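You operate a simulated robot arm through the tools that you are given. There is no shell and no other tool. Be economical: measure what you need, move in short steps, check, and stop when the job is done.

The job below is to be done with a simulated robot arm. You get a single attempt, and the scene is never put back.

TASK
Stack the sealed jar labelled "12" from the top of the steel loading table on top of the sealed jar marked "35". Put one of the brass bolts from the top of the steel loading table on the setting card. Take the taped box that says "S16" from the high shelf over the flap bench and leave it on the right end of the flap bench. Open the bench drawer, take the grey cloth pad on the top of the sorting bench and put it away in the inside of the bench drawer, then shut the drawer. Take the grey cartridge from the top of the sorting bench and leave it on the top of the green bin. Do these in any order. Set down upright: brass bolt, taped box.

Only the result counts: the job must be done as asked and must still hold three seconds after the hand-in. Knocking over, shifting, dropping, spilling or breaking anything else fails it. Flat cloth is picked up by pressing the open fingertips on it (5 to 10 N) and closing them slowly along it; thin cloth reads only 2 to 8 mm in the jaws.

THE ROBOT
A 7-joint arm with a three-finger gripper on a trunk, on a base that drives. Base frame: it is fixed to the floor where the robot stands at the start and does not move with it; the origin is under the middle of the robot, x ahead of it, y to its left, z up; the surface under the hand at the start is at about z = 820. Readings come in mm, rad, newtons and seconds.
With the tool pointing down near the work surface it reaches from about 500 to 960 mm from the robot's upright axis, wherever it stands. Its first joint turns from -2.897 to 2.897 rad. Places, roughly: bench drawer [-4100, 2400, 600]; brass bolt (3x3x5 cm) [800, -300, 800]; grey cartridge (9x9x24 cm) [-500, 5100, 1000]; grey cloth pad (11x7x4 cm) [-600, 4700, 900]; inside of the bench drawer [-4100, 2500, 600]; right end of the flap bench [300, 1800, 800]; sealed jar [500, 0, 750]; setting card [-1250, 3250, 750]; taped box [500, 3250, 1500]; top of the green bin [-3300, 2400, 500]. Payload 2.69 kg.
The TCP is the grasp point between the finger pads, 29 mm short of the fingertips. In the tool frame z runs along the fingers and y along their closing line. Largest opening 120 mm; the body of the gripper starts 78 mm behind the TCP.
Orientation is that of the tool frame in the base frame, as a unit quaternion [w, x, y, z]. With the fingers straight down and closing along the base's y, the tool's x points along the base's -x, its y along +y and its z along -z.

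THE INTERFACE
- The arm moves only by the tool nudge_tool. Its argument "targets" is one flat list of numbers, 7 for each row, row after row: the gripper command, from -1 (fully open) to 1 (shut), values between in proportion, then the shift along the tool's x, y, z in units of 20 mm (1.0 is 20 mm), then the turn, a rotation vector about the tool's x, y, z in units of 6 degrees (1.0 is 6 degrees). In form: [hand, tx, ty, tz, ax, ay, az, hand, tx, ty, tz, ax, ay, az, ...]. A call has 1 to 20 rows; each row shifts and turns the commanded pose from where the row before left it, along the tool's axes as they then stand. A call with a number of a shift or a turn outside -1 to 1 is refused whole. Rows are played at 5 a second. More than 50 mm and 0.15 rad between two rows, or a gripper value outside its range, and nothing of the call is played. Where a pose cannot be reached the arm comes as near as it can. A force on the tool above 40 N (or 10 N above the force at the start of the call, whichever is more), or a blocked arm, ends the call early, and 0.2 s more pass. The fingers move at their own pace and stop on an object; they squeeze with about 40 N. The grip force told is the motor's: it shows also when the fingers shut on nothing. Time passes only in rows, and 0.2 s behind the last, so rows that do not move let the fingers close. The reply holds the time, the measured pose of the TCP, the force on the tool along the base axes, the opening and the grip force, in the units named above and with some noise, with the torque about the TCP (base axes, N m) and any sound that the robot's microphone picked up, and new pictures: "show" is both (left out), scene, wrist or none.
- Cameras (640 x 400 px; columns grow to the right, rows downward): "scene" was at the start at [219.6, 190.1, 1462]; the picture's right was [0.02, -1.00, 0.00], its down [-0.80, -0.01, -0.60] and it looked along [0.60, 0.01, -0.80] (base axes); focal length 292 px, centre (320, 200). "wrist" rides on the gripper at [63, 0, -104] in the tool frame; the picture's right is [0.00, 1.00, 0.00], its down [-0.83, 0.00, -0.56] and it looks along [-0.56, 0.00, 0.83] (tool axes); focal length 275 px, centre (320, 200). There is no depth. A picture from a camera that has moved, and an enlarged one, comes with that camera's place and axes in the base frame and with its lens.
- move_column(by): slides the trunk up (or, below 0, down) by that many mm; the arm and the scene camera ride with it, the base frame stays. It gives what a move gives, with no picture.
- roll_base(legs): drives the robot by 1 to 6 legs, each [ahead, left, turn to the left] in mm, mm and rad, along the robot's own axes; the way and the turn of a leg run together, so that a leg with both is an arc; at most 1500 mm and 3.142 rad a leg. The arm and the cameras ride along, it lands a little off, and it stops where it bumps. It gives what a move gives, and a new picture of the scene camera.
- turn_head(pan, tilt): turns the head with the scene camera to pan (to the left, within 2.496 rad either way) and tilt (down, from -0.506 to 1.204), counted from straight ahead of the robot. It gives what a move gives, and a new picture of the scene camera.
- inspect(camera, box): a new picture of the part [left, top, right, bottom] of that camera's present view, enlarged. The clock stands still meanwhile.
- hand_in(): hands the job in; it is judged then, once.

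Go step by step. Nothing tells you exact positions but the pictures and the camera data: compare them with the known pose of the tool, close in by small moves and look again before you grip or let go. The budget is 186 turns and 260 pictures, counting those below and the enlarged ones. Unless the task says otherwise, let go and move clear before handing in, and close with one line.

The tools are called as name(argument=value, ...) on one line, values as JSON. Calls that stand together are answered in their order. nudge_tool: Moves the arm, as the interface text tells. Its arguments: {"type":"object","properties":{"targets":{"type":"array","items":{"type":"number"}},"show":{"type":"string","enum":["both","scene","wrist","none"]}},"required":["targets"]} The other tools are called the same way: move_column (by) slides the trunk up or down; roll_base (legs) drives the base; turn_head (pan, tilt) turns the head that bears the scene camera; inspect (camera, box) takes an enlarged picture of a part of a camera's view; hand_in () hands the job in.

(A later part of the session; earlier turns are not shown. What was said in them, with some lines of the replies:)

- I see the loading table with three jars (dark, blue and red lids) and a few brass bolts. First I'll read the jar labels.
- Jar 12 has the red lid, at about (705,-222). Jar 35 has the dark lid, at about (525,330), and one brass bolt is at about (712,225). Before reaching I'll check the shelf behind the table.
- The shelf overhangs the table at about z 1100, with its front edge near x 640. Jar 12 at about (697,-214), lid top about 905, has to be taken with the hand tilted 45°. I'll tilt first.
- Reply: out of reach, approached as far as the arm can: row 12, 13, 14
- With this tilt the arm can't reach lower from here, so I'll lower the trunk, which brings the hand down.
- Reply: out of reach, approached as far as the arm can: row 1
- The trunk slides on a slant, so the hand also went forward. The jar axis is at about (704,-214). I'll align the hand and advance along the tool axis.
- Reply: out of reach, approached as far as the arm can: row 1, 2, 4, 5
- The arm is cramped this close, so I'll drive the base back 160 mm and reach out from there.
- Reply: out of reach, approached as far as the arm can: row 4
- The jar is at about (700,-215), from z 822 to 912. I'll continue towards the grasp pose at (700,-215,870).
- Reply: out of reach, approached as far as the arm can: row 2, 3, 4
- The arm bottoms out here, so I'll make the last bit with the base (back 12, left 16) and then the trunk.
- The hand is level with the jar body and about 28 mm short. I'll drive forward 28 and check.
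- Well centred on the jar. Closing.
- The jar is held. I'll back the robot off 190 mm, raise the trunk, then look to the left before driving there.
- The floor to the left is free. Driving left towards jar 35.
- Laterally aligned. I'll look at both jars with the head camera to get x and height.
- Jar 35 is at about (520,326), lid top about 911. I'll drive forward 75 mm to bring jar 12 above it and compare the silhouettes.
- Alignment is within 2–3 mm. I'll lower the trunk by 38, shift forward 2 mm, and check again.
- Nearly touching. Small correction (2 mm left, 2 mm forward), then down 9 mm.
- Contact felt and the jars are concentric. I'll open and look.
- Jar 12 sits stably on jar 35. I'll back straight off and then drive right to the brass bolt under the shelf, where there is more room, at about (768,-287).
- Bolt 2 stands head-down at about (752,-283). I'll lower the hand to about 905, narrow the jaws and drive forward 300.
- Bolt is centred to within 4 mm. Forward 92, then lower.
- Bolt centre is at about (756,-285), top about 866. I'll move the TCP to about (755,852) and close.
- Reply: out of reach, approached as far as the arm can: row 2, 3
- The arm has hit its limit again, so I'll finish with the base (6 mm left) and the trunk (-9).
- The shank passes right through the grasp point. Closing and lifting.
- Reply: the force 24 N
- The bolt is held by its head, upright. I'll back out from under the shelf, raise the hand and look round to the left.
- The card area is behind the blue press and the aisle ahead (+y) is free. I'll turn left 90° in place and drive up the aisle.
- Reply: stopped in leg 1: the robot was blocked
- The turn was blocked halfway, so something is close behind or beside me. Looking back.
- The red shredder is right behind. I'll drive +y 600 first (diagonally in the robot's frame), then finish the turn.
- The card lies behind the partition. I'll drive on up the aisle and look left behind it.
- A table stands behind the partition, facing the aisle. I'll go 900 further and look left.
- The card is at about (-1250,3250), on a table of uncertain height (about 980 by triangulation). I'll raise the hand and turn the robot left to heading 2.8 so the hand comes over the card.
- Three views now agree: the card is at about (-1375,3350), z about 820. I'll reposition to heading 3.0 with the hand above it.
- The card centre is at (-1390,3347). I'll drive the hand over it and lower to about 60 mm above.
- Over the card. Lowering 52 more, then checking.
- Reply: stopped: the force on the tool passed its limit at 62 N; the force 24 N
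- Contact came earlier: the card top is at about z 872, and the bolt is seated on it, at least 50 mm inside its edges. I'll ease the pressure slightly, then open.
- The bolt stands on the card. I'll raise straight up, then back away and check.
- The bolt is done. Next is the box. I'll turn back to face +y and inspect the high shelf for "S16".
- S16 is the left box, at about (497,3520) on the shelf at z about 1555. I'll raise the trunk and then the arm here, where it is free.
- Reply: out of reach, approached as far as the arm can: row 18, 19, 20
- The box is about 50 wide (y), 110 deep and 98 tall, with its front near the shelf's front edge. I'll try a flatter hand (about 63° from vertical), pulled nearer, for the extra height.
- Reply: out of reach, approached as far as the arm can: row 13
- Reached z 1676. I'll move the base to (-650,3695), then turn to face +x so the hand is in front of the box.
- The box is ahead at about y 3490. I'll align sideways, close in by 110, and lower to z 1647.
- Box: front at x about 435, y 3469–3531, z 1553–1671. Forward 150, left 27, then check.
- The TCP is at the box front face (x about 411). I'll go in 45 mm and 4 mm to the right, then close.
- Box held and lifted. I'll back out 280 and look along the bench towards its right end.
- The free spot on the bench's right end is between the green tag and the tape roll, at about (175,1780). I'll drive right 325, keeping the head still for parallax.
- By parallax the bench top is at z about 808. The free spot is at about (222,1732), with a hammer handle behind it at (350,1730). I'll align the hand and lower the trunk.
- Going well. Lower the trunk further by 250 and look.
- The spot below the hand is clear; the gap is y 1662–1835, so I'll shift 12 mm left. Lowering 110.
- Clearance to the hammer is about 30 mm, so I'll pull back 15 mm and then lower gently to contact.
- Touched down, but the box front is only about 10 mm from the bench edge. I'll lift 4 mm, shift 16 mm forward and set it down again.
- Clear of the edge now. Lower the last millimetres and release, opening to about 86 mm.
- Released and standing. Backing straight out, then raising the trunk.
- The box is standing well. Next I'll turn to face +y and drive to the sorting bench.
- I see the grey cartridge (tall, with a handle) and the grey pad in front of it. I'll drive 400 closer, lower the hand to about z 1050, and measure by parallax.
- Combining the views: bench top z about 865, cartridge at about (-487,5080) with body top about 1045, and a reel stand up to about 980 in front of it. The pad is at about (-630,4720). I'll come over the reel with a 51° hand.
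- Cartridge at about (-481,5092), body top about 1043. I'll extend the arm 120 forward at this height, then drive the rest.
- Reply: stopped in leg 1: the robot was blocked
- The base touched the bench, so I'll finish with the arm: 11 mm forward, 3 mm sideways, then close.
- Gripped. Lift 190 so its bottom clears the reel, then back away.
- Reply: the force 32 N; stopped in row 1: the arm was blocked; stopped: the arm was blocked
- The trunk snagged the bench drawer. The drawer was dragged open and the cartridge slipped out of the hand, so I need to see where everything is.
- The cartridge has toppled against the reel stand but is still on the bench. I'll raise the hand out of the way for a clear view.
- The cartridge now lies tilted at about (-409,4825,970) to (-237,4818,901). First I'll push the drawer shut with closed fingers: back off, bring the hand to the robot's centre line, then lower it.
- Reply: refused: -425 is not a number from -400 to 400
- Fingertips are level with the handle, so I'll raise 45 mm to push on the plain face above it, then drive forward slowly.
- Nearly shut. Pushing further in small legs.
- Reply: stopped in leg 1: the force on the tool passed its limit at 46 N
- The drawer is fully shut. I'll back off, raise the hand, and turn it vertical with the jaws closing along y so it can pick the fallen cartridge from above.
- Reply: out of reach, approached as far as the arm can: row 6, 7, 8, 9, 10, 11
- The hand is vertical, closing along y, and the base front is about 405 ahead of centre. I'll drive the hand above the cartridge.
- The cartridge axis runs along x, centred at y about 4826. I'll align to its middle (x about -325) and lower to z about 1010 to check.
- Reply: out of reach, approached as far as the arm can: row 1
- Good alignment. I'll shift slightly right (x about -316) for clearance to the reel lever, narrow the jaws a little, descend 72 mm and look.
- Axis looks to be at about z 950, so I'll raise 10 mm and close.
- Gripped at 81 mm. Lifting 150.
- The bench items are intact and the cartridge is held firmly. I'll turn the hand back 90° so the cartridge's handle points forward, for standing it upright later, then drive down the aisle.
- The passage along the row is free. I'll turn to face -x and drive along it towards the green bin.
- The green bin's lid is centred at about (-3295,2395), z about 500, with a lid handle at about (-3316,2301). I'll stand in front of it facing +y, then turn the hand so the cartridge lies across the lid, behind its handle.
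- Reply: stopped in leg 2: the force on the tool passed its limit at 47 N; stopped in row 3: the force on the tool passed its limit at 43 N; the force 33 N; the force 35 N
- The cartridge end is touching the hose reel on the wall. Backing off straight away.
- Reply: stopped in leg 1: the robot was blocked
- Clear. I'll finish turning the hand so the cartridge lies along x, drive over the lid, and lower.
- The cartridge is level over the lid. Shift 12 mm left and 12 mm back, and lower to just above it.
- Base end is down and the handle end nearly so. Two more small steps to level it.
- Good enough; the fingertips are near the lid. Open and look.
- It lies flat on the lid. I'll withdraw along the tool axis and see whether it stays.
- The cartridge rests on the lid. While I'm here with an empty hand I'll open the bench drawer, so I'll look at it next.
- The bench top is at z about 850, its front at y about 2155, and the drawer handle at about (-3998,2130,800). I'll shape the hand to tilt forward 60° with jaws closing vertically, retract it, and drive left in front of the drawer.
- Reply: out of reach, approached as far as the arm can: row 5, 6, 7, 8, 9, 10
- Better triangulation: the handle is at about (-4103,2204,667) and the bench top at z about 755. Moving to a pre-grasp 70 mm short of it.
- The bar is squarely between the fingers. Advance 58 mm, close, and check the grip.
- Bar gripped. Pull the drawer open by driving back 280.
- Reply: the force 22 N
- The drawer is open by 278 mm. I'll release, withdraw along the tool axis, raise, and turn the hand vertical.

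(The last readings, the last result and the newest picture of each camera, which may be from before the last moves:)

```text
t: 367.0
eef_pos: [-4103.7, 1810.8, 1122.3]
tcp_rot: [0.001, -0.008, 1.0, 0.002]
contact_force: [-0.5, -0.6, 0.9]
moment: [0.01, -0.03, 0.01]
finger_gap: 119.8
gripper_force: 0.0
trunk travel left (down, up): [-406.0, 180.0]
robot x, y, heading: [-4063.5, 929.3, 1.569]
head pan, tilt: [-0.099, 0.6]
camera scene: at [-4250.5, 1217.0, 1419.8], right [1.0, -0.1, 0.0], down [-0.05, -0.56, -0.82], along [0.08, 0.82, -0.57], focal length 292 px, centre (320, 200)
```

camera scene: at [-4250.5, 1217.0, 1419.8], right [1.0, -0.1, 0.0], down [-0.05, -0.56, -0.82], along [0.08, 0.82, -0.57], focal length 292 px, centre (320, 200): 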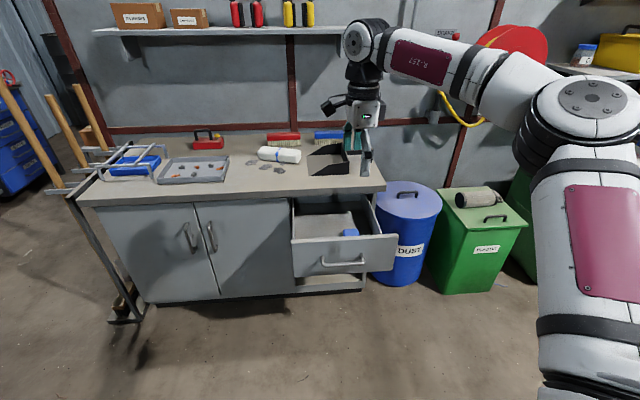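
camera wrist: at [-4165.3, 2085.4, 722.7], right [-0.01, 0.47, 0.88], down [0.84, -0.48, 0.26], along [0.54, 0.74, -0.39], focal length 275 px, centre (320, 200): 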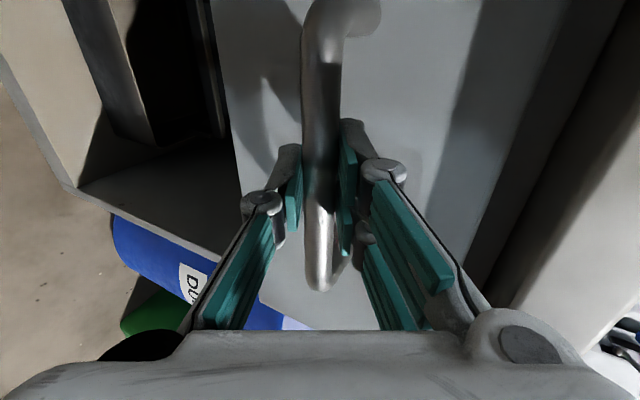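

Drawer open, and the cartridge is still on the bin. Now I'll drive back to the sorting bench for the pad.

roll_base(legs=[[560, 0, 0], [0, 0, -1.571], [1500, 0, 0], [1500, 0, 0], [430, 0, 0], [0, 0, 1.571]])

```text
t: 394.2
eef_pos: [-697.6, 2415.1, 1121.0]
tcp_rot: [0.0, -0.027, 1.0, 0.002]
contact_force: [0.6, 0.3, 0.7]
moment: [-0.06, -0.01, -0.01]
finger_gap: 120.1
gripper_force: 0.1
trunk travel left (down, up): [-406.0, 180.0]
robot x, y, heading: [-627.9, 1535.3, 1.605]
head pan, tilt: [-0.099, 0.6]
camera scene: at [-822.9, 1816.5, 1419.8], right [1.0, -0.06, 0.0], down [-0.03, -0.56, -0.83], along [0.05, 0.82, -0.56], focal length 292 px, centre (320, 200)
```

scene: 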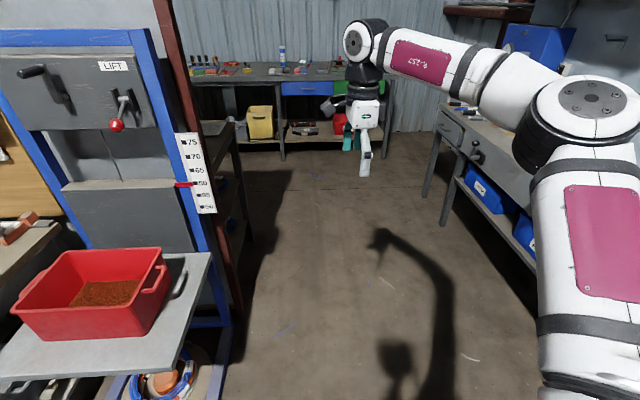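

roll_base(legs=[[0, 0, -0.034], [1500, -20, 0], [770, -20, 0]])

nudge_tool(targets=[-1, 0, 0, 0, 0, 0, 0], show="wrist")

```text
refused: leg 2 is longer than a leg can be; nothing moved
```

```text
t: 394.6
eef_pos: [-697.6, 2415.2, 1120.1]
tcp_rot: [0.001, -0.026, 1.0, 0.002]
contact_force: [-0.4, 0.5, -0.2]
moment: [-0.01, 0.01, 0.03]
finger_gap: 119.8
gripper_force: 0.0
trunk travel left (down, up): [-406.0, 180.0]
robot x, y, heading: [-627.8, 1534.9, 1.611]
head pan, tilt: [-0.099, 0.6]
camera wrist: at [-758.8, 2410.9, 1225.6], right [-0.06, 1.0, 0.0], down [0.83, 0.04, 0.56], along [0.56, 0.03, -0.83], focal length 275 px, centre (320, 200)
```

wrist: 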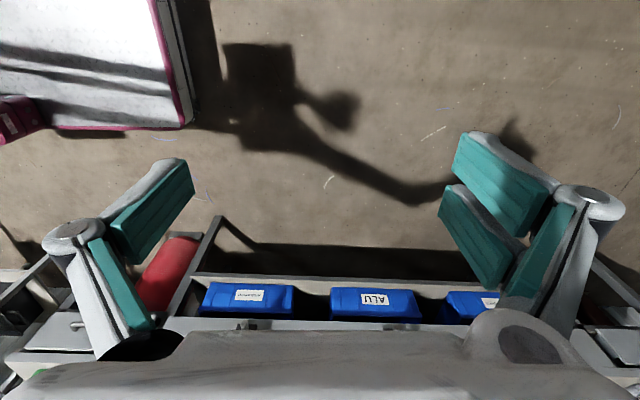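

roll_base(legs=[[0, 0, -0.036], [1400, -20, 0], [870, -20, 0]])

nudge_tool(targets=[-1, 0, 0, 0, 0, 0, 0], show="wrist")

```text
t: 406.3
eef_pos: [-638.9, 4699.5, 1121.7]
tcp_rot: [0.0, -0.011, 1.0, 0.002]
contact_force: [-0.1, 0.6, -0.7]
moment: [0.01, 0.03, -0.05]
finger_gap: 120.1
gripper_force: 0.1
trunk travel left (down, up): [-406.0, 180.0]
robot x, y, heading: [-596.2, 3815.7, 1.583]
head pan, tilt: [-0.099, 0.6]
camera scene: at [-783.2, 4104.4, 1419.8], right [1.0, -0.09, 0.0], down [-0.05, -0.56, -0.83], along [0.08, 0.82, -0.56], focal length 292 px, centre (320, 200)
```

scene: 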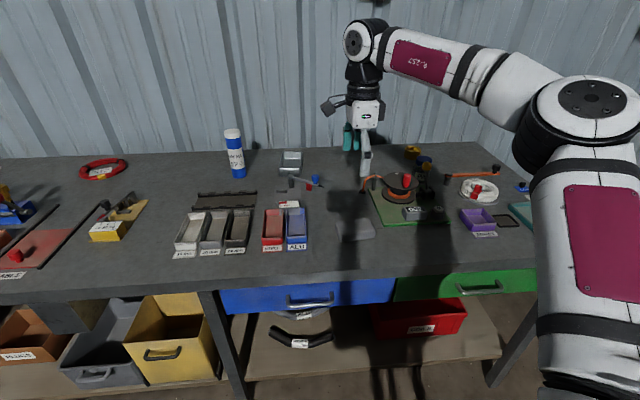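

```text
t: 406.7
eef_pos: [-639.4, 4698.9, 1121.7]
tcp_rot: [0.0, -0.011, 1.0, 0.001]
contact_force: [-0.4, 0.0, 1.0]
moment: [-0.01, 0.0, -0.02]
finger_gap: 120.0
gripper_force: 0.1
trunk travel left (down, up): [-406.0, 180.0]
robot x, y, heading: [-595.6, 3818.2, 1.576]
head pan, tilt: [-0.099, 0.6]
camera wrist: at [-701.3, 4696.7, 1225.6], right [-0.03, 1.0, 0.0], down [0.83, 0.02, 0.56], along [0.56, 0.02, -0.83], focal length 275 px, centre (320, 200)
```

wrist: 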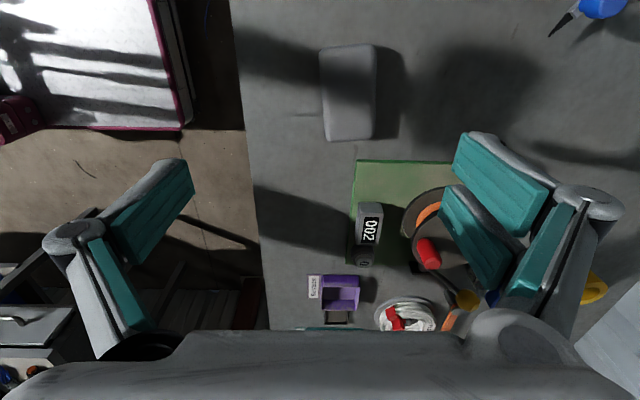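

The pad is at about (-630,4732). I'll align and lower to z about 930 to check.

nudge_tool(targets=[-0.8, -0.45, 0.85, 0, 0, 0, 0, -0.8, 0, 0.8, 0, 0, 0, 0], show="none")

move_column(by=-185)

nudge_tool(targets=[-0.8, 0, 0, 0, 0, 0, 0], show="wrist")

```text
t: 407.3
eef_pos: [-631.6, 4732.8, 1121.9]
tcp_rot: [0.001, -0.01, 1.0, 0.002]
contact_force: [0.2, 0.0, -0.1]
moment: [0.03, 0.01, 0.01]
finger_gap: 108.0
gripper_force: 0.0
trunk travel left (down, up): [-406.0, 180.0]
robot x, y, heading: [-596.2, 3815.2, 1.581]
head pan, tilt: [-0.099, 0.6]
```

```text
t: 409.3
eef_pos: [-629.9, 4731.9, 936.8]
tcp_rot: [0.001, -0.011, 1.0, 0.003]
contact_force: [-0.2, -0.3, 0.3]
moment: [0.01, -0.02, 0.02]
finger_gap: 108.0
gripper_force: 0.0
trunk travel left (down, up): [-221.0, 365.0]
robot x, y, heading: [-594.6, 3817.5, 1.579]
head pan, tilt: [-0.099, 0.6]
```

```text
t: 409.7
eef_pos: [-631.0, 4731.6, 937.0]
tcp_rot: [0.0, -0.011, 1.0, 0.001]
contact_force: [-0.8, -0.6, 0.6]
moment: [-0.02, 0.04, 0.03]
finger_gap: 107.9
gripper_force: 0.0
trunk travel left (down, up): [-221.0, 365.0]
robot x, y, heading: [-599.4, 3819.3, 1.58]
head pan, tilt: [-0.099, 0.6]
camera wrist: at [-693.1, 4729.8, 1040.9], right [-0.03, 1.0, 0.0], down [0.83, 0.02, 0.56], along [0.56, 0.02, -0.83], focal length 275 px, centre (320, 200)
```

wrist: 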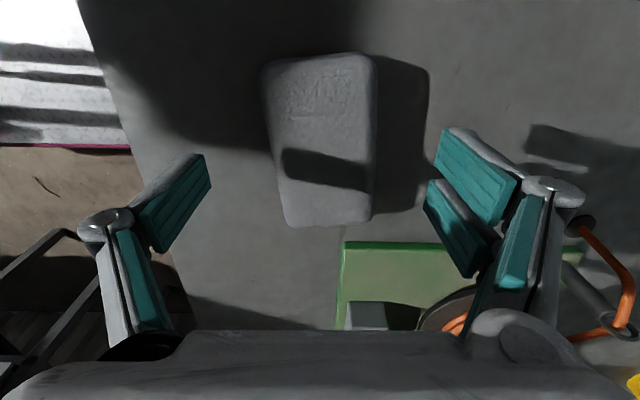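

nudge_tool(targets=[-0.6, 0.45, 0.05, 0, 0, 0, 0, -0.6, 0, 0, 1, 0, 0, 0, -0.6, 0, 0, 0.8, 0, 0, 0, -0.6, 0, 0, 0, 0, 0, 0], show="none")

nudge_tool(targets=[-0.3, 0, 0, 0, 0, 0, 0, 0, 0, 0, 0, 0, 0, 0, 0.3, 0, 0, 0, 0, 0, 0, 1, 0, 0, 0, 0, 0, 0, 1, 0, 0, 0, 0, 0, 0, 1, 0, 0, 0, 0, 0, 0], show="wrist")

```text
t: 410.7
eef_pos: [-640.2, 4733.4, 900.6]
tcp_rot: [0.0, -0.01, 1.0, 0.003]
contact_force: [0.2, 0.1, 0.7]
moment: [0.0, 0.01, 0.01]
finger_gap: 96.2
gripper_force: 0.1
trunk travel left (down, up): [-221.0, 365.0]
robot x, y, heading: [-594.2, 3818.0, 1.577]
head pan, tilt: [-0.099, 0.6]
```

```text
t: 412.1
eef_pos: [-640.5, 4733.4, 901.4]
tcp_rot: [0.0, -0.011, 1.0, 0.003]
contact_force: [0.4, 0.0, 4.6]
moment: [-0.15, 0.05, 0.15]
finger_gap: 66.7
gripper_force: 40.2
trunk travel left (down, up): [-221.0, 365.0]
robot x, y, heading: [-593.0, 3815.2, 1.579]
head pan, tilt: [-0.099, 0.6]
camera wrist: at [-702.1, 4730.3, 1005.0], right [-0.03, 1.0, 0.0], down [0.83, 0.02, 0.56], along [0.56, 0.02, -0.83], focal length 275 px, centre (320, 200)
```

wrist: 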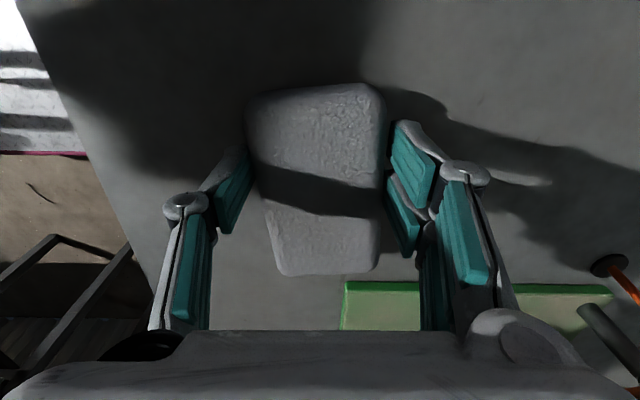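

Gripped at 67 mm, which matches the pad's width. Lift and verify.

move_column(by=200)

nudge_tool(targets=[1, 0, 0, 0, 0, 0, 0], show="wrist")

```text
t: 414.3
eef_pos: [-639.5, 4733.6, 1099.9]
tcp_rot: [0.0, -0.011, 1.0, 0.002]
contact_force: [0.7, -0.4, 0.7]
moment: [0.0, 0.02, -0.02]
finger_gap: 66.1
gripper_force: 40.5
trunk travel left (down, up): [-421.0, 165.0]
robot x, y, heading: [-599.0, 3819.2, 1.58]
head pan, tilt: [-0.099, 0.6]
```

```text
t: 414.7
eef_pos: [-640.3, 4732.9, 1099.9]
tcp_rot: [0.001, -0.01, 1.0, 0.002]
contact_force: [1.1, 0.4, -1.2]
moment: [-0.02, -0.01, 0.01]
finger_gap: 66.1
gripper_force: 39.7
trunk travel left (down, up): [-421.0, 165.0]
robot x, y, heading: [-595.2, 3821.4, 1.575]
head pan, tilt: [-0.099, 0.6]
camera wrist: at [-702.2, 4730.8, 1204.9], right [-0.03, 1.0, 0.0], down [0.83, 0.02, 0.56], along [0.56, 0.02, -0.83], focal length 275 px, centre (320, 200)
```

wrist: 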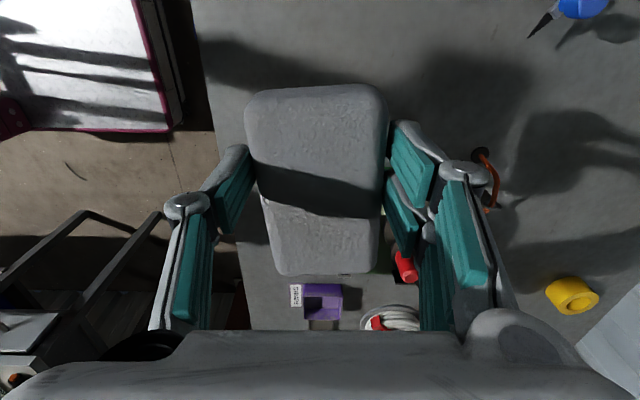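

Pad held. Driving back: down the aisle, then turn towards -x.

roll_base(legs=[[-1450, 0, 0], [-890, 0, 0], [0, 0, 1.565]])

```text
t: 430.0
eef_pos: [-1490.5, 1426.4, 1100.8]
tcp_rot: [0.002, 0.722, -0.692, -0.001]
contact_force: [-0.7, 0.4, -0.4]
moment: [0.0, 0.01, 0.01]
finger_gap: 63.9
gripper_force: 40.0
trunk travel left (down, up): [-421.0, 165.0]
robot x, y, heading: [-578.5, 1489.7, -3.11]
head pan, tilt: [-0.099, 0.6]
camera scene: at [-853.2, 1297.7, 1434.8], right [0.07, 1.0, 0.0], down [0.56, -0.04, -0.83], along [-0.82, 0.06, -0.56], focal length 292 px, centre (320, 200)
```

scene: 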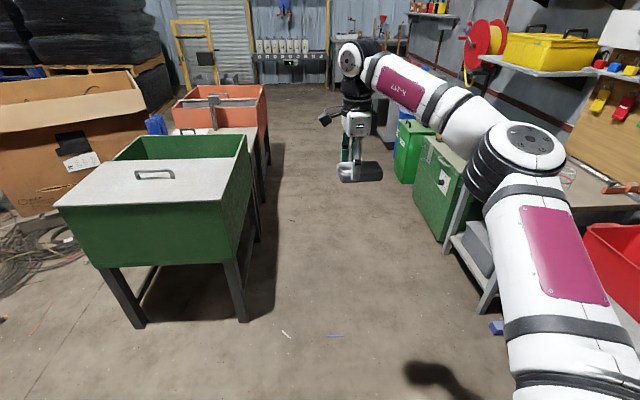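

roll_base(legs=[[0, 0, -0.032], [1500, -20, 0.0], [1500, 0, 0], [525, 0, 0], [0, 0, -1.565], [-300, 0, 0]])

```text
refused: leg 2 is longer than a leg can be; nothing moved
```

roll_base(legs=[[0, 0, -0.032], [1480, 0, 0], [1480, 0, 0], [560, 0, 0], [0, 0, -1.565], [-300, 0, 0]])

turn_head(pan=-0.1, tilt=0.75)

```text
t: 452.9
eef_pos: [-4140.3, 2071.7, 1101.1]
tcp_rot: [0.0, -0.012, 1.0, 0.002]
contact_force: [0.4, 0.1, -0.5]
moment: [0.01, 0.02, 0.0]
finger_gap: 64.0
gripper_force: 39.9
trunk travel left (down, up): [-421.0, 165.0]
robot x, y, heading: [-4095.7, 1155.9, 1.582]
head pan, tilt: [-0.099, 0.6]
camera scene: at [-4281.0, 1433.3, 1434.8], right [1.0, -0.09, 0.0], down [-0.05, -0.56, -0.83], along [0.07, 0.82, -0.56], focal length 292 px, centre (320, 200)
```

scene: 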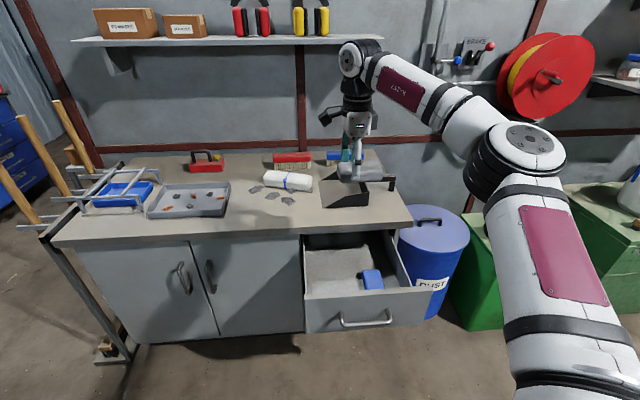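

```text
t: 453.6
eef_pos: [-4139.0, 2072.3, 1100.4]
tcp_rot: [0.0, -0.013, 1.0, 0.001]
contact_force: [-0.5, -1.1, -0.2]
moment: [-0.03, 0.0, 0.02]
finger_gap: 64.1
gripper_force: 39.9
trunk travel left (down, up): [-421.0, 165.0]
robot x, y, heading: [-4098.1, 1160.6, 1.581]
head pan, tilt: [-0.099, 0.75]
camera scene: at [-4281.5, 1427.8, 1422.0], right [1.0, -0.09, 0.0], down [-0.06, -0.68, -0.73], along [0.07, 0.73, -0.68], focal length 292 px, centre (320, 200)
```

scene: 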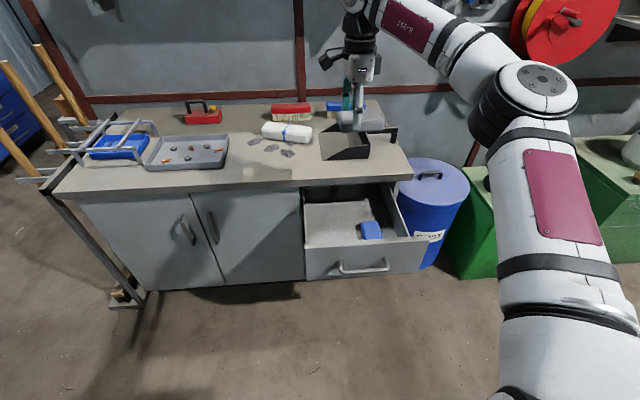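

The drawer's opening is x -4270..-3965, y 1990..2223, with a blue block at (-4041,2092). I'll aim the pad at (-4165,2100) and lower.

nudge_tool(targets=[1, 0.65, 0.7, 0, 0, 0, 0, 1, 0.65, 0.7, 0, 0, 0, 0], show="none")

move_column(by=-370)

nudge_tool(targets=[1, 0, 0, 0, 0, 0, 0], show="both")

```text
t: 454.2
eef_pos: [-4163.2, 2100.9, 1098.8]
tcp_rot: [0.001, -0.011, 1.0, 0.002]
contact_force: [-0.1, -0.6, -0.1]
moment: [-0.03, 0.08, 0.02]
finger_gap: 63.9
gripper_force: 40.2
trunk travel left (down, up): [-421.0, 165.0]
robot x, y, heading: [-4089.6, 1160.1, 1.581]
head pan, tilt: [-0.099, 0.75]
```

```text
t: 457.8
eef_pos: [-4165.5, 2099.6, 730.4]
tcp_rot: [0.0, -0.012, 1.0, 0.002]
contact_force: [0.6, 0.2, -1.4]
moment: [0.04, 0.0, -0.03]
finger_gap: 64.3
gripper_force: 40.0
trunk travel left (down, up): [-51.0, 535.0]
robot x, y, heading: [-4094.2, 1154.1, 1.58]
head pan, tilt: [-0.099, 0.75]
```

```text
t: 458.2
eef_pos: [-4165.1, 2100.1, 731.2]
tcp_rot: [0.0, -0.013, 1.0, 0.001]
contact_force: [0.3, -1.0, -1.4]
moment: [0.01, 0.0, -0.04]
finger_gap: 63.9
gripper_force: 40.0
trunk travel left (down, up): [-51.0, 535.0]
robot x, y, heading: [-4092.5, 1158.0, 1.585]
head pan, tilt: [-0.099, 0.75]
camera scene: at [-4282.6, 1536.9, 1051.9], right [1.0, -0.09, 0.0], down [-0.06, -0.68, -0.73], along [0.07, 0.73, -0.68], focal length 292 px, centre (320, 200)
camera wrist: at [-4227.9, 2097.2, 835.0], right [-0.03, 1.0, 0.0], down [0.83, 0.02, 0.56], along [0.56, 0.02, -0.83], focal length 275 px, centre (320, 200)
```

scene: 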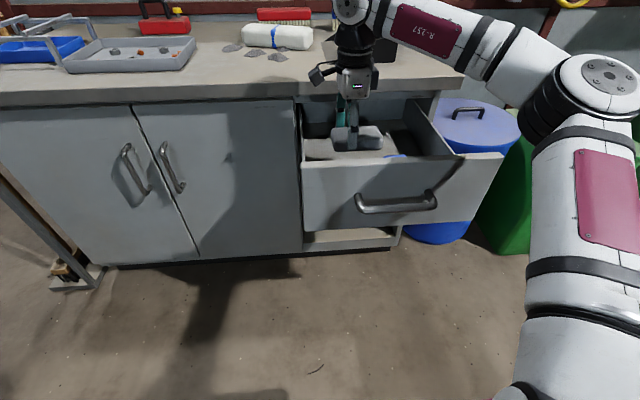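
wrist: 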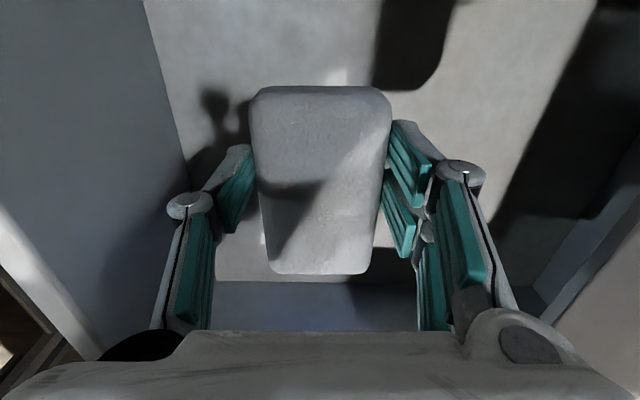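

The pad is over the open drawer. Lowering in steps to contact.

nudge_tool(targets=[1, 0, 0, 1, 0, 0, 0, 1, 0, 0, 1, 0, 0, 0, 1, 0, 0, 0.8, 0, 0, 0, 1, 0, 0, 0, 0, 0, 0], show="none")

nudge_tool(targets=[1, 0, 0, 0.6, 0, 0, 0, 1, 0, 0, 0, 0, 0, 0], show="none")

nudge_tool(targets=[1, 0, 0, 0.4, 0, 0, 0, 1, 0, 0, 0, 0, 0, 0], show="none")

```text
t: 459.2
eef_pos: [-4164.8, 2101.2, 675.6]
tcp_rot: [0.001, -0.012, 1.0, 0.002]
contact_force: [0.0, -0.5, -0.4]
moment: [0.01, -0.01, -0.01]
finger_gap: 64.0
gripper_force: 40.3
trunk travel left (down, up): [-51.0, 535.0]
robot x, y, heading: [-4096.4, 1157.5, 1.579]
head pan, tilt: [-0.099, 0.75]
```

```text
t: 459.8
eef_pos: [-4165.7, 2100.1, 663.5]
tcp_rot: [0.0, -0.012, 1.0, 0.001]
contact_force: [0.3, 0.1, -0.4]
moment: [-0.01, 0.02, -0.03]
finger_gap: 64.0
gripper_force: 40.1
trunk travel left (down, up): [-51.0, 535.0]
robot x, y, heading: [-4092.3, 1156.7, 1.579]
head pan, tilt: [-0.099, 0.75]
```

```text
t: 460.4
eef_pos: [-4164.4, 2100.2, 655.7]
tcp_rot: [-0.001, -0.011, 1.0, 0.002]
contact_force: [-0.5, -0.2, -0.6]
moment: [-0.01, 0.0, 0.04]
finger_gap: 63.9
gripper_force: 39.6
trunk travel left (down, up): [-51.0, 535.0]
robot x, y, heading: [-4091.8, 1157.0, 1.577]
head pan, tilt: [-0.099, 0.75]
```

nudge_tool(targets=[1, 0, 0, 0.4, 0, 0, 0, 1, 0, 0, 0, 0, 0, 0], show="none")

nudge_tool(targets=[1, 0, 0, 0.4, 0, 0, 0, 1, 0, 0, 0, 0, 0, 0], show="none")

nudge_tool(targets=[1, 0, 0, 0.4, 0, 0, 0, 1, 0, 0, 0, 0, 0, 0], show="none")

```text
t: 461.0
eef_pos: [-4164.1, 2100.6, 647.8]
tcp_rot: [0.0, -0.013, 1.0, 0.002]
contact_force: [-0.3, -0.6, -0.4]
moment: [0.01, 0.03, -0.01]
finger_gap: 64.3
gripper_force: 39.9
trunk travel left (down, up): [-51.0, 535.0]
robot x, y, heading: [-4094.3, 1160.0, 1.582]
head pan, tilt: [-0.099, 0.75]
```

```text
t: 461.6
eef_pos: [-4165.9, 2100.3, 640.1]
tcp_rot: [0.0, -0.013, 1.0, 0.002]
contact_force: [1.1, 0.1, 0.0]
moment: [-0.02, 0.02, 0.01]
finger_gap: 63.8
gripper_force: 39.5
trunk travel left (down, up): [-51.0, 535.0]
robot x, y, heading: [-4092.1, 1158.2, 1.58]
head pan, tilt: [-0.099, 0.75]
```

```text
t: 462.2
eef_pos: [-4166.1, 2099.9, 632.0]
tcp_rot: [0.001, -0.011, 1.0, 0.003]
contact_force: [-0.4, -0.5, 3.5]
moment: [-0.14, -0.34, 0.01]
finger_gap: 63.9
gripper_force: 40.5
trunk travel left (down, up): [-51.0, 535.0]
robot x, y, heading: [-4091.1, 1156.0, 1.578]
head pan, tilt: [-0.099, 0.75]
```

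Touched the drawer floor. Release and rise.

nudge_tool(targets=[-0.2, 0, 0, 0, 0, 0, 0, -0.5, 0, 0, 0, 0, 0, 0, -0.6, 0, 0, 0, 0, 0, 0, -0.6, 0, 0, -1, 0, 0, 0, -0.6, 0, 0, -1, 0, 0, 0, -0.6, 0, 0, -1, 0, 0, 0, -0.6, 0, 0, -1, 0, 0, 0, -0.6, 0, 0, -1, 0, 0, 0], show="none")

move_column(by=150)

nudge_tool(targets=[1, 0, 0, 0, 0, 0, 0], show="wrist")

```text
t: 464.0
eef_pos: [-4166.4, 2100.2, 730.9]
tcp_rot: [0.0, -0.012, 1.0, 0.002]
contact_force: [-0.7, -0.2, -0.6]
moment: [0.01, 0.0, -0.04]
finger_gap: 96.0
gripper_force: 0.0
trunk travel left (down, up): [-51.0, 535.0]
robot x, y, heading: [-4093.1, 1159.4, 1.58]
head pan, tilt: [-0.099, 0.75]
```

```text
t: 465.7
eef_pos: [-4166.2, 2099.5, 881.0]
tcp_rot: [-0.001, -0.012, 1.0, 0.002]
contact_force: [-0.9, -0.7, -0.4]
moment: [0.0, 0.01, 0.0]
finger_gap: 96.1
gripper_force: 0.1
trunk travel left (down, up): [-201.0, 385.0]
robot x, y, heading: [-4094.3, 1160.6, 1.582]
head pan, tilt: [-0.099, 0.75]
```

```text
t: 466.1
eef_pos: [-4166.2, 2099.7, 881.0]
tcp_rot: [0.0, -0.013, 1.0, 0.003]
contact_force: [-0.7, 0.1, 0.2]
moment: [0.01, 0.0, -0.02]
finger_gap: 0.4
gripper_force: 6.6
trunk travel left (down, up): [-201.0, 385.0]
robot x, y, heading: [-4095.7, 1157.7, 1.59]
head pan, tilt: [-0.099, 0.75]
camera wrist: at [-4228.0, 2097.3, 984.9], right [-0.03, 1.0, 0.0], down [0.83, 0.02, 0.56], along [0.56, 0.02, -0.83], focal length 275 px, centre (320, 200)
```

wrist: 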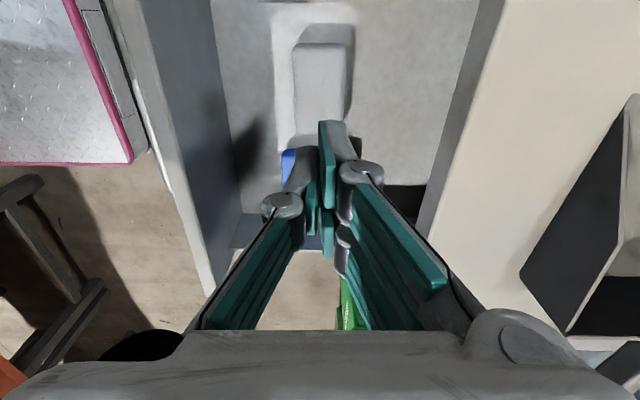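

The pad lies flat in the drawer. To shut it I'll back off, tilt the closed fingers forward, come down in front of the drawer face and push.

roll_base(legs=[[-265, 0, 0]])

nudge_tool(targets=[1, -0.8, 0, 0, -1, 0, 0, 1, -0.8, 0, 0, -1, 0, 0, 1, -0.8, 0, 0, -1, 0, 0, 1, -0.7, 0, 0, -1, 0, 0, 1, 0, 0, 0, -1, 0, 0, 1, 0, 0, 0, -1, 0, 0, 1, 0, 0, 0, -1, 0, 0, 1, 0, 0, 0, -1, 0, 0, 1, 0, 0, 0, -1, 0, 0, 1, 0, 0, 0, -1, 0, 0], show="none")

move_column(by=-175)

nudge_tool(targets=[1, 0, 0, 0, 0, 0, 0], show="both")

```text
t: 468.0
eef_pos: [-4164.1, 1832.6, 881.0]
tcp_rot: [0.0, -0.013, 1.0, 0.002]
contact_force: [0.5, 0.6, 0.4]
moment: [0.0, 0.02, -0.01]
finger_gap: 0.0
gripper_force: 29.1
trunk travel left (down, up): [-201.0, 385.0]
robot x, y, heading: [-4091.7, 890.0, 1.578]
head pan, tilt: [-0.099, 0.75]
camera scene: at [-4279.9, 1255.1, 1202.7], right [1.0, -0.09, 0.0], down [-0.06, -0.68, -0.73], along [0.06, 0.73, -0.68], focal length 292 px, centre (320, 200)
```

scene: 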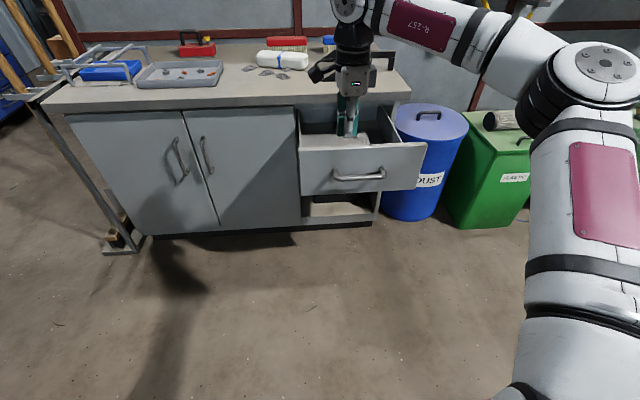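

```text
t: 470.2
eef_pos: [-4101.2, 1833.4, 880.6]
tcp_rot: [-0.006, -0.011, 0.865, 0.502]
contact_force: [-0.3, 0.3, 0.5]
moment: [0.02, -0.01, -0.03]
finger_gap: 0.0
gripper_force: 28.8
trunk travel left (down, up): [-201.0, 385.0]
robot x, y, heading: [-4093.6, 887.9, 1.582]
head pan, tilt: [-0.099, 0.75]
```

```text
t: 472.2
eef_pos: [-4101.2, 1834.4, 706.0]
tcp_rot: [-0.005, -0.011, 0.865, 0.502]
contact_force: [-0.8, 0.1, -0.3]
moment: [0.0, -0.01, -0.02]
finger_gap: 0.0
gripper_force: 28.7
trunk travel left (down, up): [-26.0, 560.0]
robot x, y, heading: [-4092.6, 888.5, 1.582]
head pan, tilt: [-0.099, 0.75]
```

```text
t: 472.6
eef_pos: [-4102.3, 1834.0, 705.4]
tcp_rot: [-0.005, -0.011, 0.864, 0.503]
contact_force: [0.3, -0.3, 0.6]
moment: [0.0, -0.03, -0.02]
finger_gap: 0.0
gripper_force: 28.5
trunk travel left (down, up): [-26.0, 560.0]
robot x, y, heading: [-4094.1, 890.2, 1.581]
head pan, tilt: [-0.099, 0.75]
camera scene: at [-4280.1, 1267.9, 1027.2], right [1.0, -0.09, 0.0], down [-0.06, -0.68, -0.73], along [0.06, 0.73, -0.68], focal length 292 px, centre (320, 200)
camera wrist: at [-4161.8, 1741.2, 757.3], right [-0.02, 0.5, 0.87], down [0.84, -0.46, 0.28], along [0.54, 0.74, -0.41], focal length 275 px, centre (320, 200)
```

scene: 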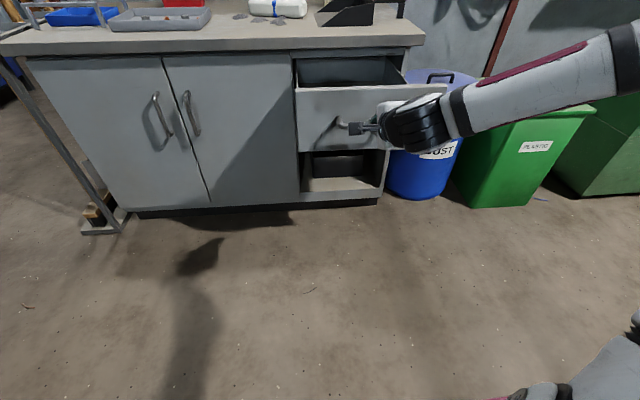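
wrist: 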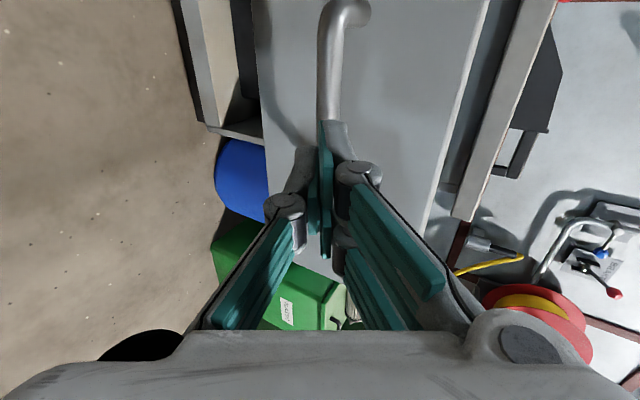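

Fingertips are just above the handle bar, facing the drawer front. Pushing forward 320.

roll_base(legs=[[320, 0, 0]])

```text
t: 474.7
eef_pos: [-4105.8, 2149.1, 706.3]
tcp_rot: [-0.007, -0.011, 0.865, 0.502]
contact_force: [-0.5, -0.8, -0.2]
moment: [0.0, 0.01, 0.0]
finger_gap: 0.0
gripper_force: 29.0
trunk travel left (down, up): [-26.0, 560.0]
robot x, y, heading: [-4092.6, 1203.5, 1.581]
head pan, tilt: [-0.099, 0.75]
camera scene: at [-4283.8, 1584.1, 1027.2], right [1.0, -0.09, 0.0], down [-0.06, -0.68, -0.73], along [0.06, 0.73, -0.68], focal length 292 px, centre (320, 200)
```

scene: 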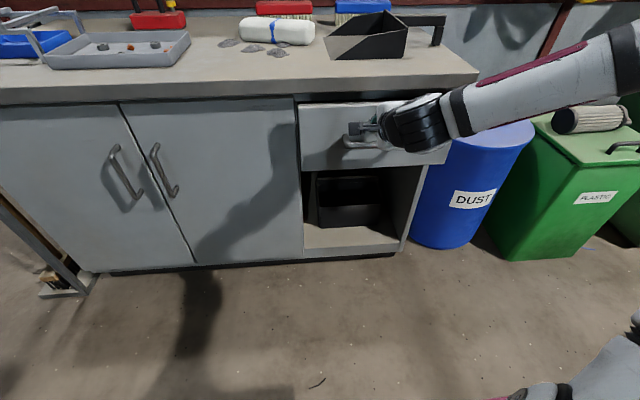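

roll_base(legs=[[35, 0, 0], [15, 0, 0], [12, 0, 0], [10, 0, 0]])

inspect(camera="scene", box=[240, 60, 500, 240])

```text
t: 476.3
eef_pos: [-4107.1, 2201.8, 705.9]
tcp_rot: [-0.006, -0.011, 0.866, 0.5]
contact_force: [2.1, -15.7, 7.0]
moment: [0.15, -0.18, -0.38]
finger_gap: 0.0
gripper_force: 28.4
trunk travel left (down, up): [-26.0, 560.0]
robot x, y, heading: [-4093.9, 1258.7, 1.578]
head pan, tilt: [-0.099, 0.75]
stopped in leg 3: the force on the tool passed its limit at 69 N (the readings are from after the stop); the commanded pose is now the measured one
camera scene: at [-4284.1, 1638.5, 1027.4], right [1.0, -0.09, 0.0], down [-0.06, -0.68, -0.73], along [0.06, 0.73, -0.68], focal length 292 px, centre (320, 200)
```

scene: 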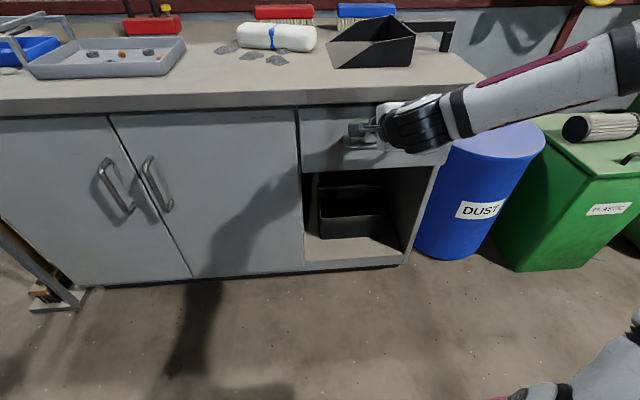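

```text
2.22 times, centred on (370, 150) of scene
camera zoom: at [-4284.1, 1638.5, 1027.4], right [1.0, -0.09, 0.0], down [-0.06, -0.68, -0.73], along [0.06, 0.73, -0.68], focal length 648 px, centre (209, 311)
```

zoom: 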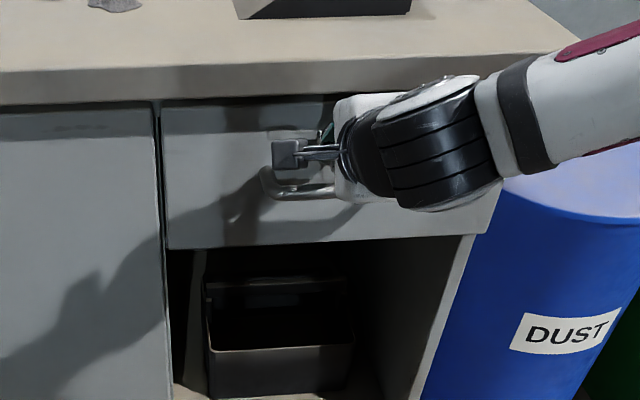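

The drawer is shut and flush. I'll back off and take a last look.

roll_base(legs=[[-250, 0, 0]])

move_column(by=300)

turn_head(pan=-0.35, tilt=0.6)

```text
t: 478.1
eef_pos: [-4104.6, 1953.2, 705.9]
tcp_rot: [-0.006, -0.012, 0.865, 0.501]
contact_force: [-0.5, 0.5, 0.1]
moment: [0.0, -0.02, -0.01]
finger_gap: 0.0
gripper_force: 28.6
trunk travel left (down, up): [-26.0, 560.0]
robot x, y, heading: [-4091.7, 1012.7, 1.581]
head pan, tilt: [-0.099, 0.75]
camera scene: at [-4281.9, 1389.0, 1027.2], right [1.0, -0.09, 0.0], down [-0.06, -0.68, -0.73], along [0.06, 0.73, -0.68], focal length 292 px, centre (320, 200)
```

scene: 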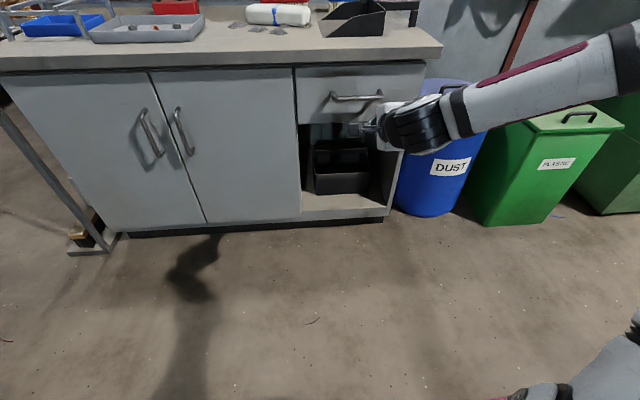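

```text
t: 481.1
eef_pos: [-4104.9, 1953.0, 1004.5]
tcp_rot: [-0.006, -0.012, 0.865, 0.501]
contact_force: [0.4, 1.1, 0.2]
moment: [0.0, 0.0, 0.01]
finger_gap: 0.0
gripper_force: 28.4
trunk travel left (down, up): [-326.0, 260.0]
robot x, y, heading: [-4091.7, 1008.6, 1.587]
head pan, tilt: [-0.099, 0.75]
```

```text
t: 481.9
eef_pos: [-4106.1, 1952.8, 1004.6]
tcp_rot: [-0.005, -0.012, 0.866, 0.5]
contact_force: [-0.2, 0.1, 0.0]
moment: [0.0, 0.01, 0.02]
finger_gap: 0.0
gripper_force: 28.2
trunk travel left (down, up): [-326.0, 260.0]
robot x, y, heading: [-4089.8, 1011.5, 1.582]
head pan, tilt: [-0.351, 0.6]
camera scene: at [-4259.1, 1335.6, 1340.1], right [0.94, -0.33, 0.0], down [-0.19, -0.53, -0.82], along [0.27, 0.78, -0.57], focal length 292 px, centre (320, 200)
```

scene: 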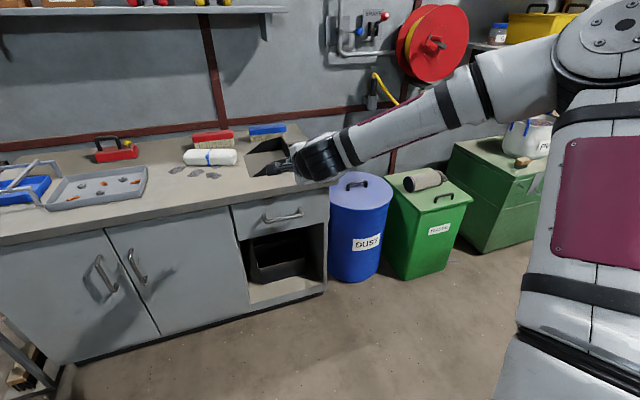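

The drawer is shut with the pad inside, the cartridge is on the green bin, and the jars, bolt and box are in place. Handing in.

hand_in()

```text
The job is handed in.
```

All five tasks are finished and handed in, but there were four unplanned contacts. The sorting bench's blue drawer was dragged open and pushed shut again, the cartridge toppled before I recovered it (so it lies on its side on the bin lid), the cartridge end bumped the wall hose reel, and the base touched the bench.
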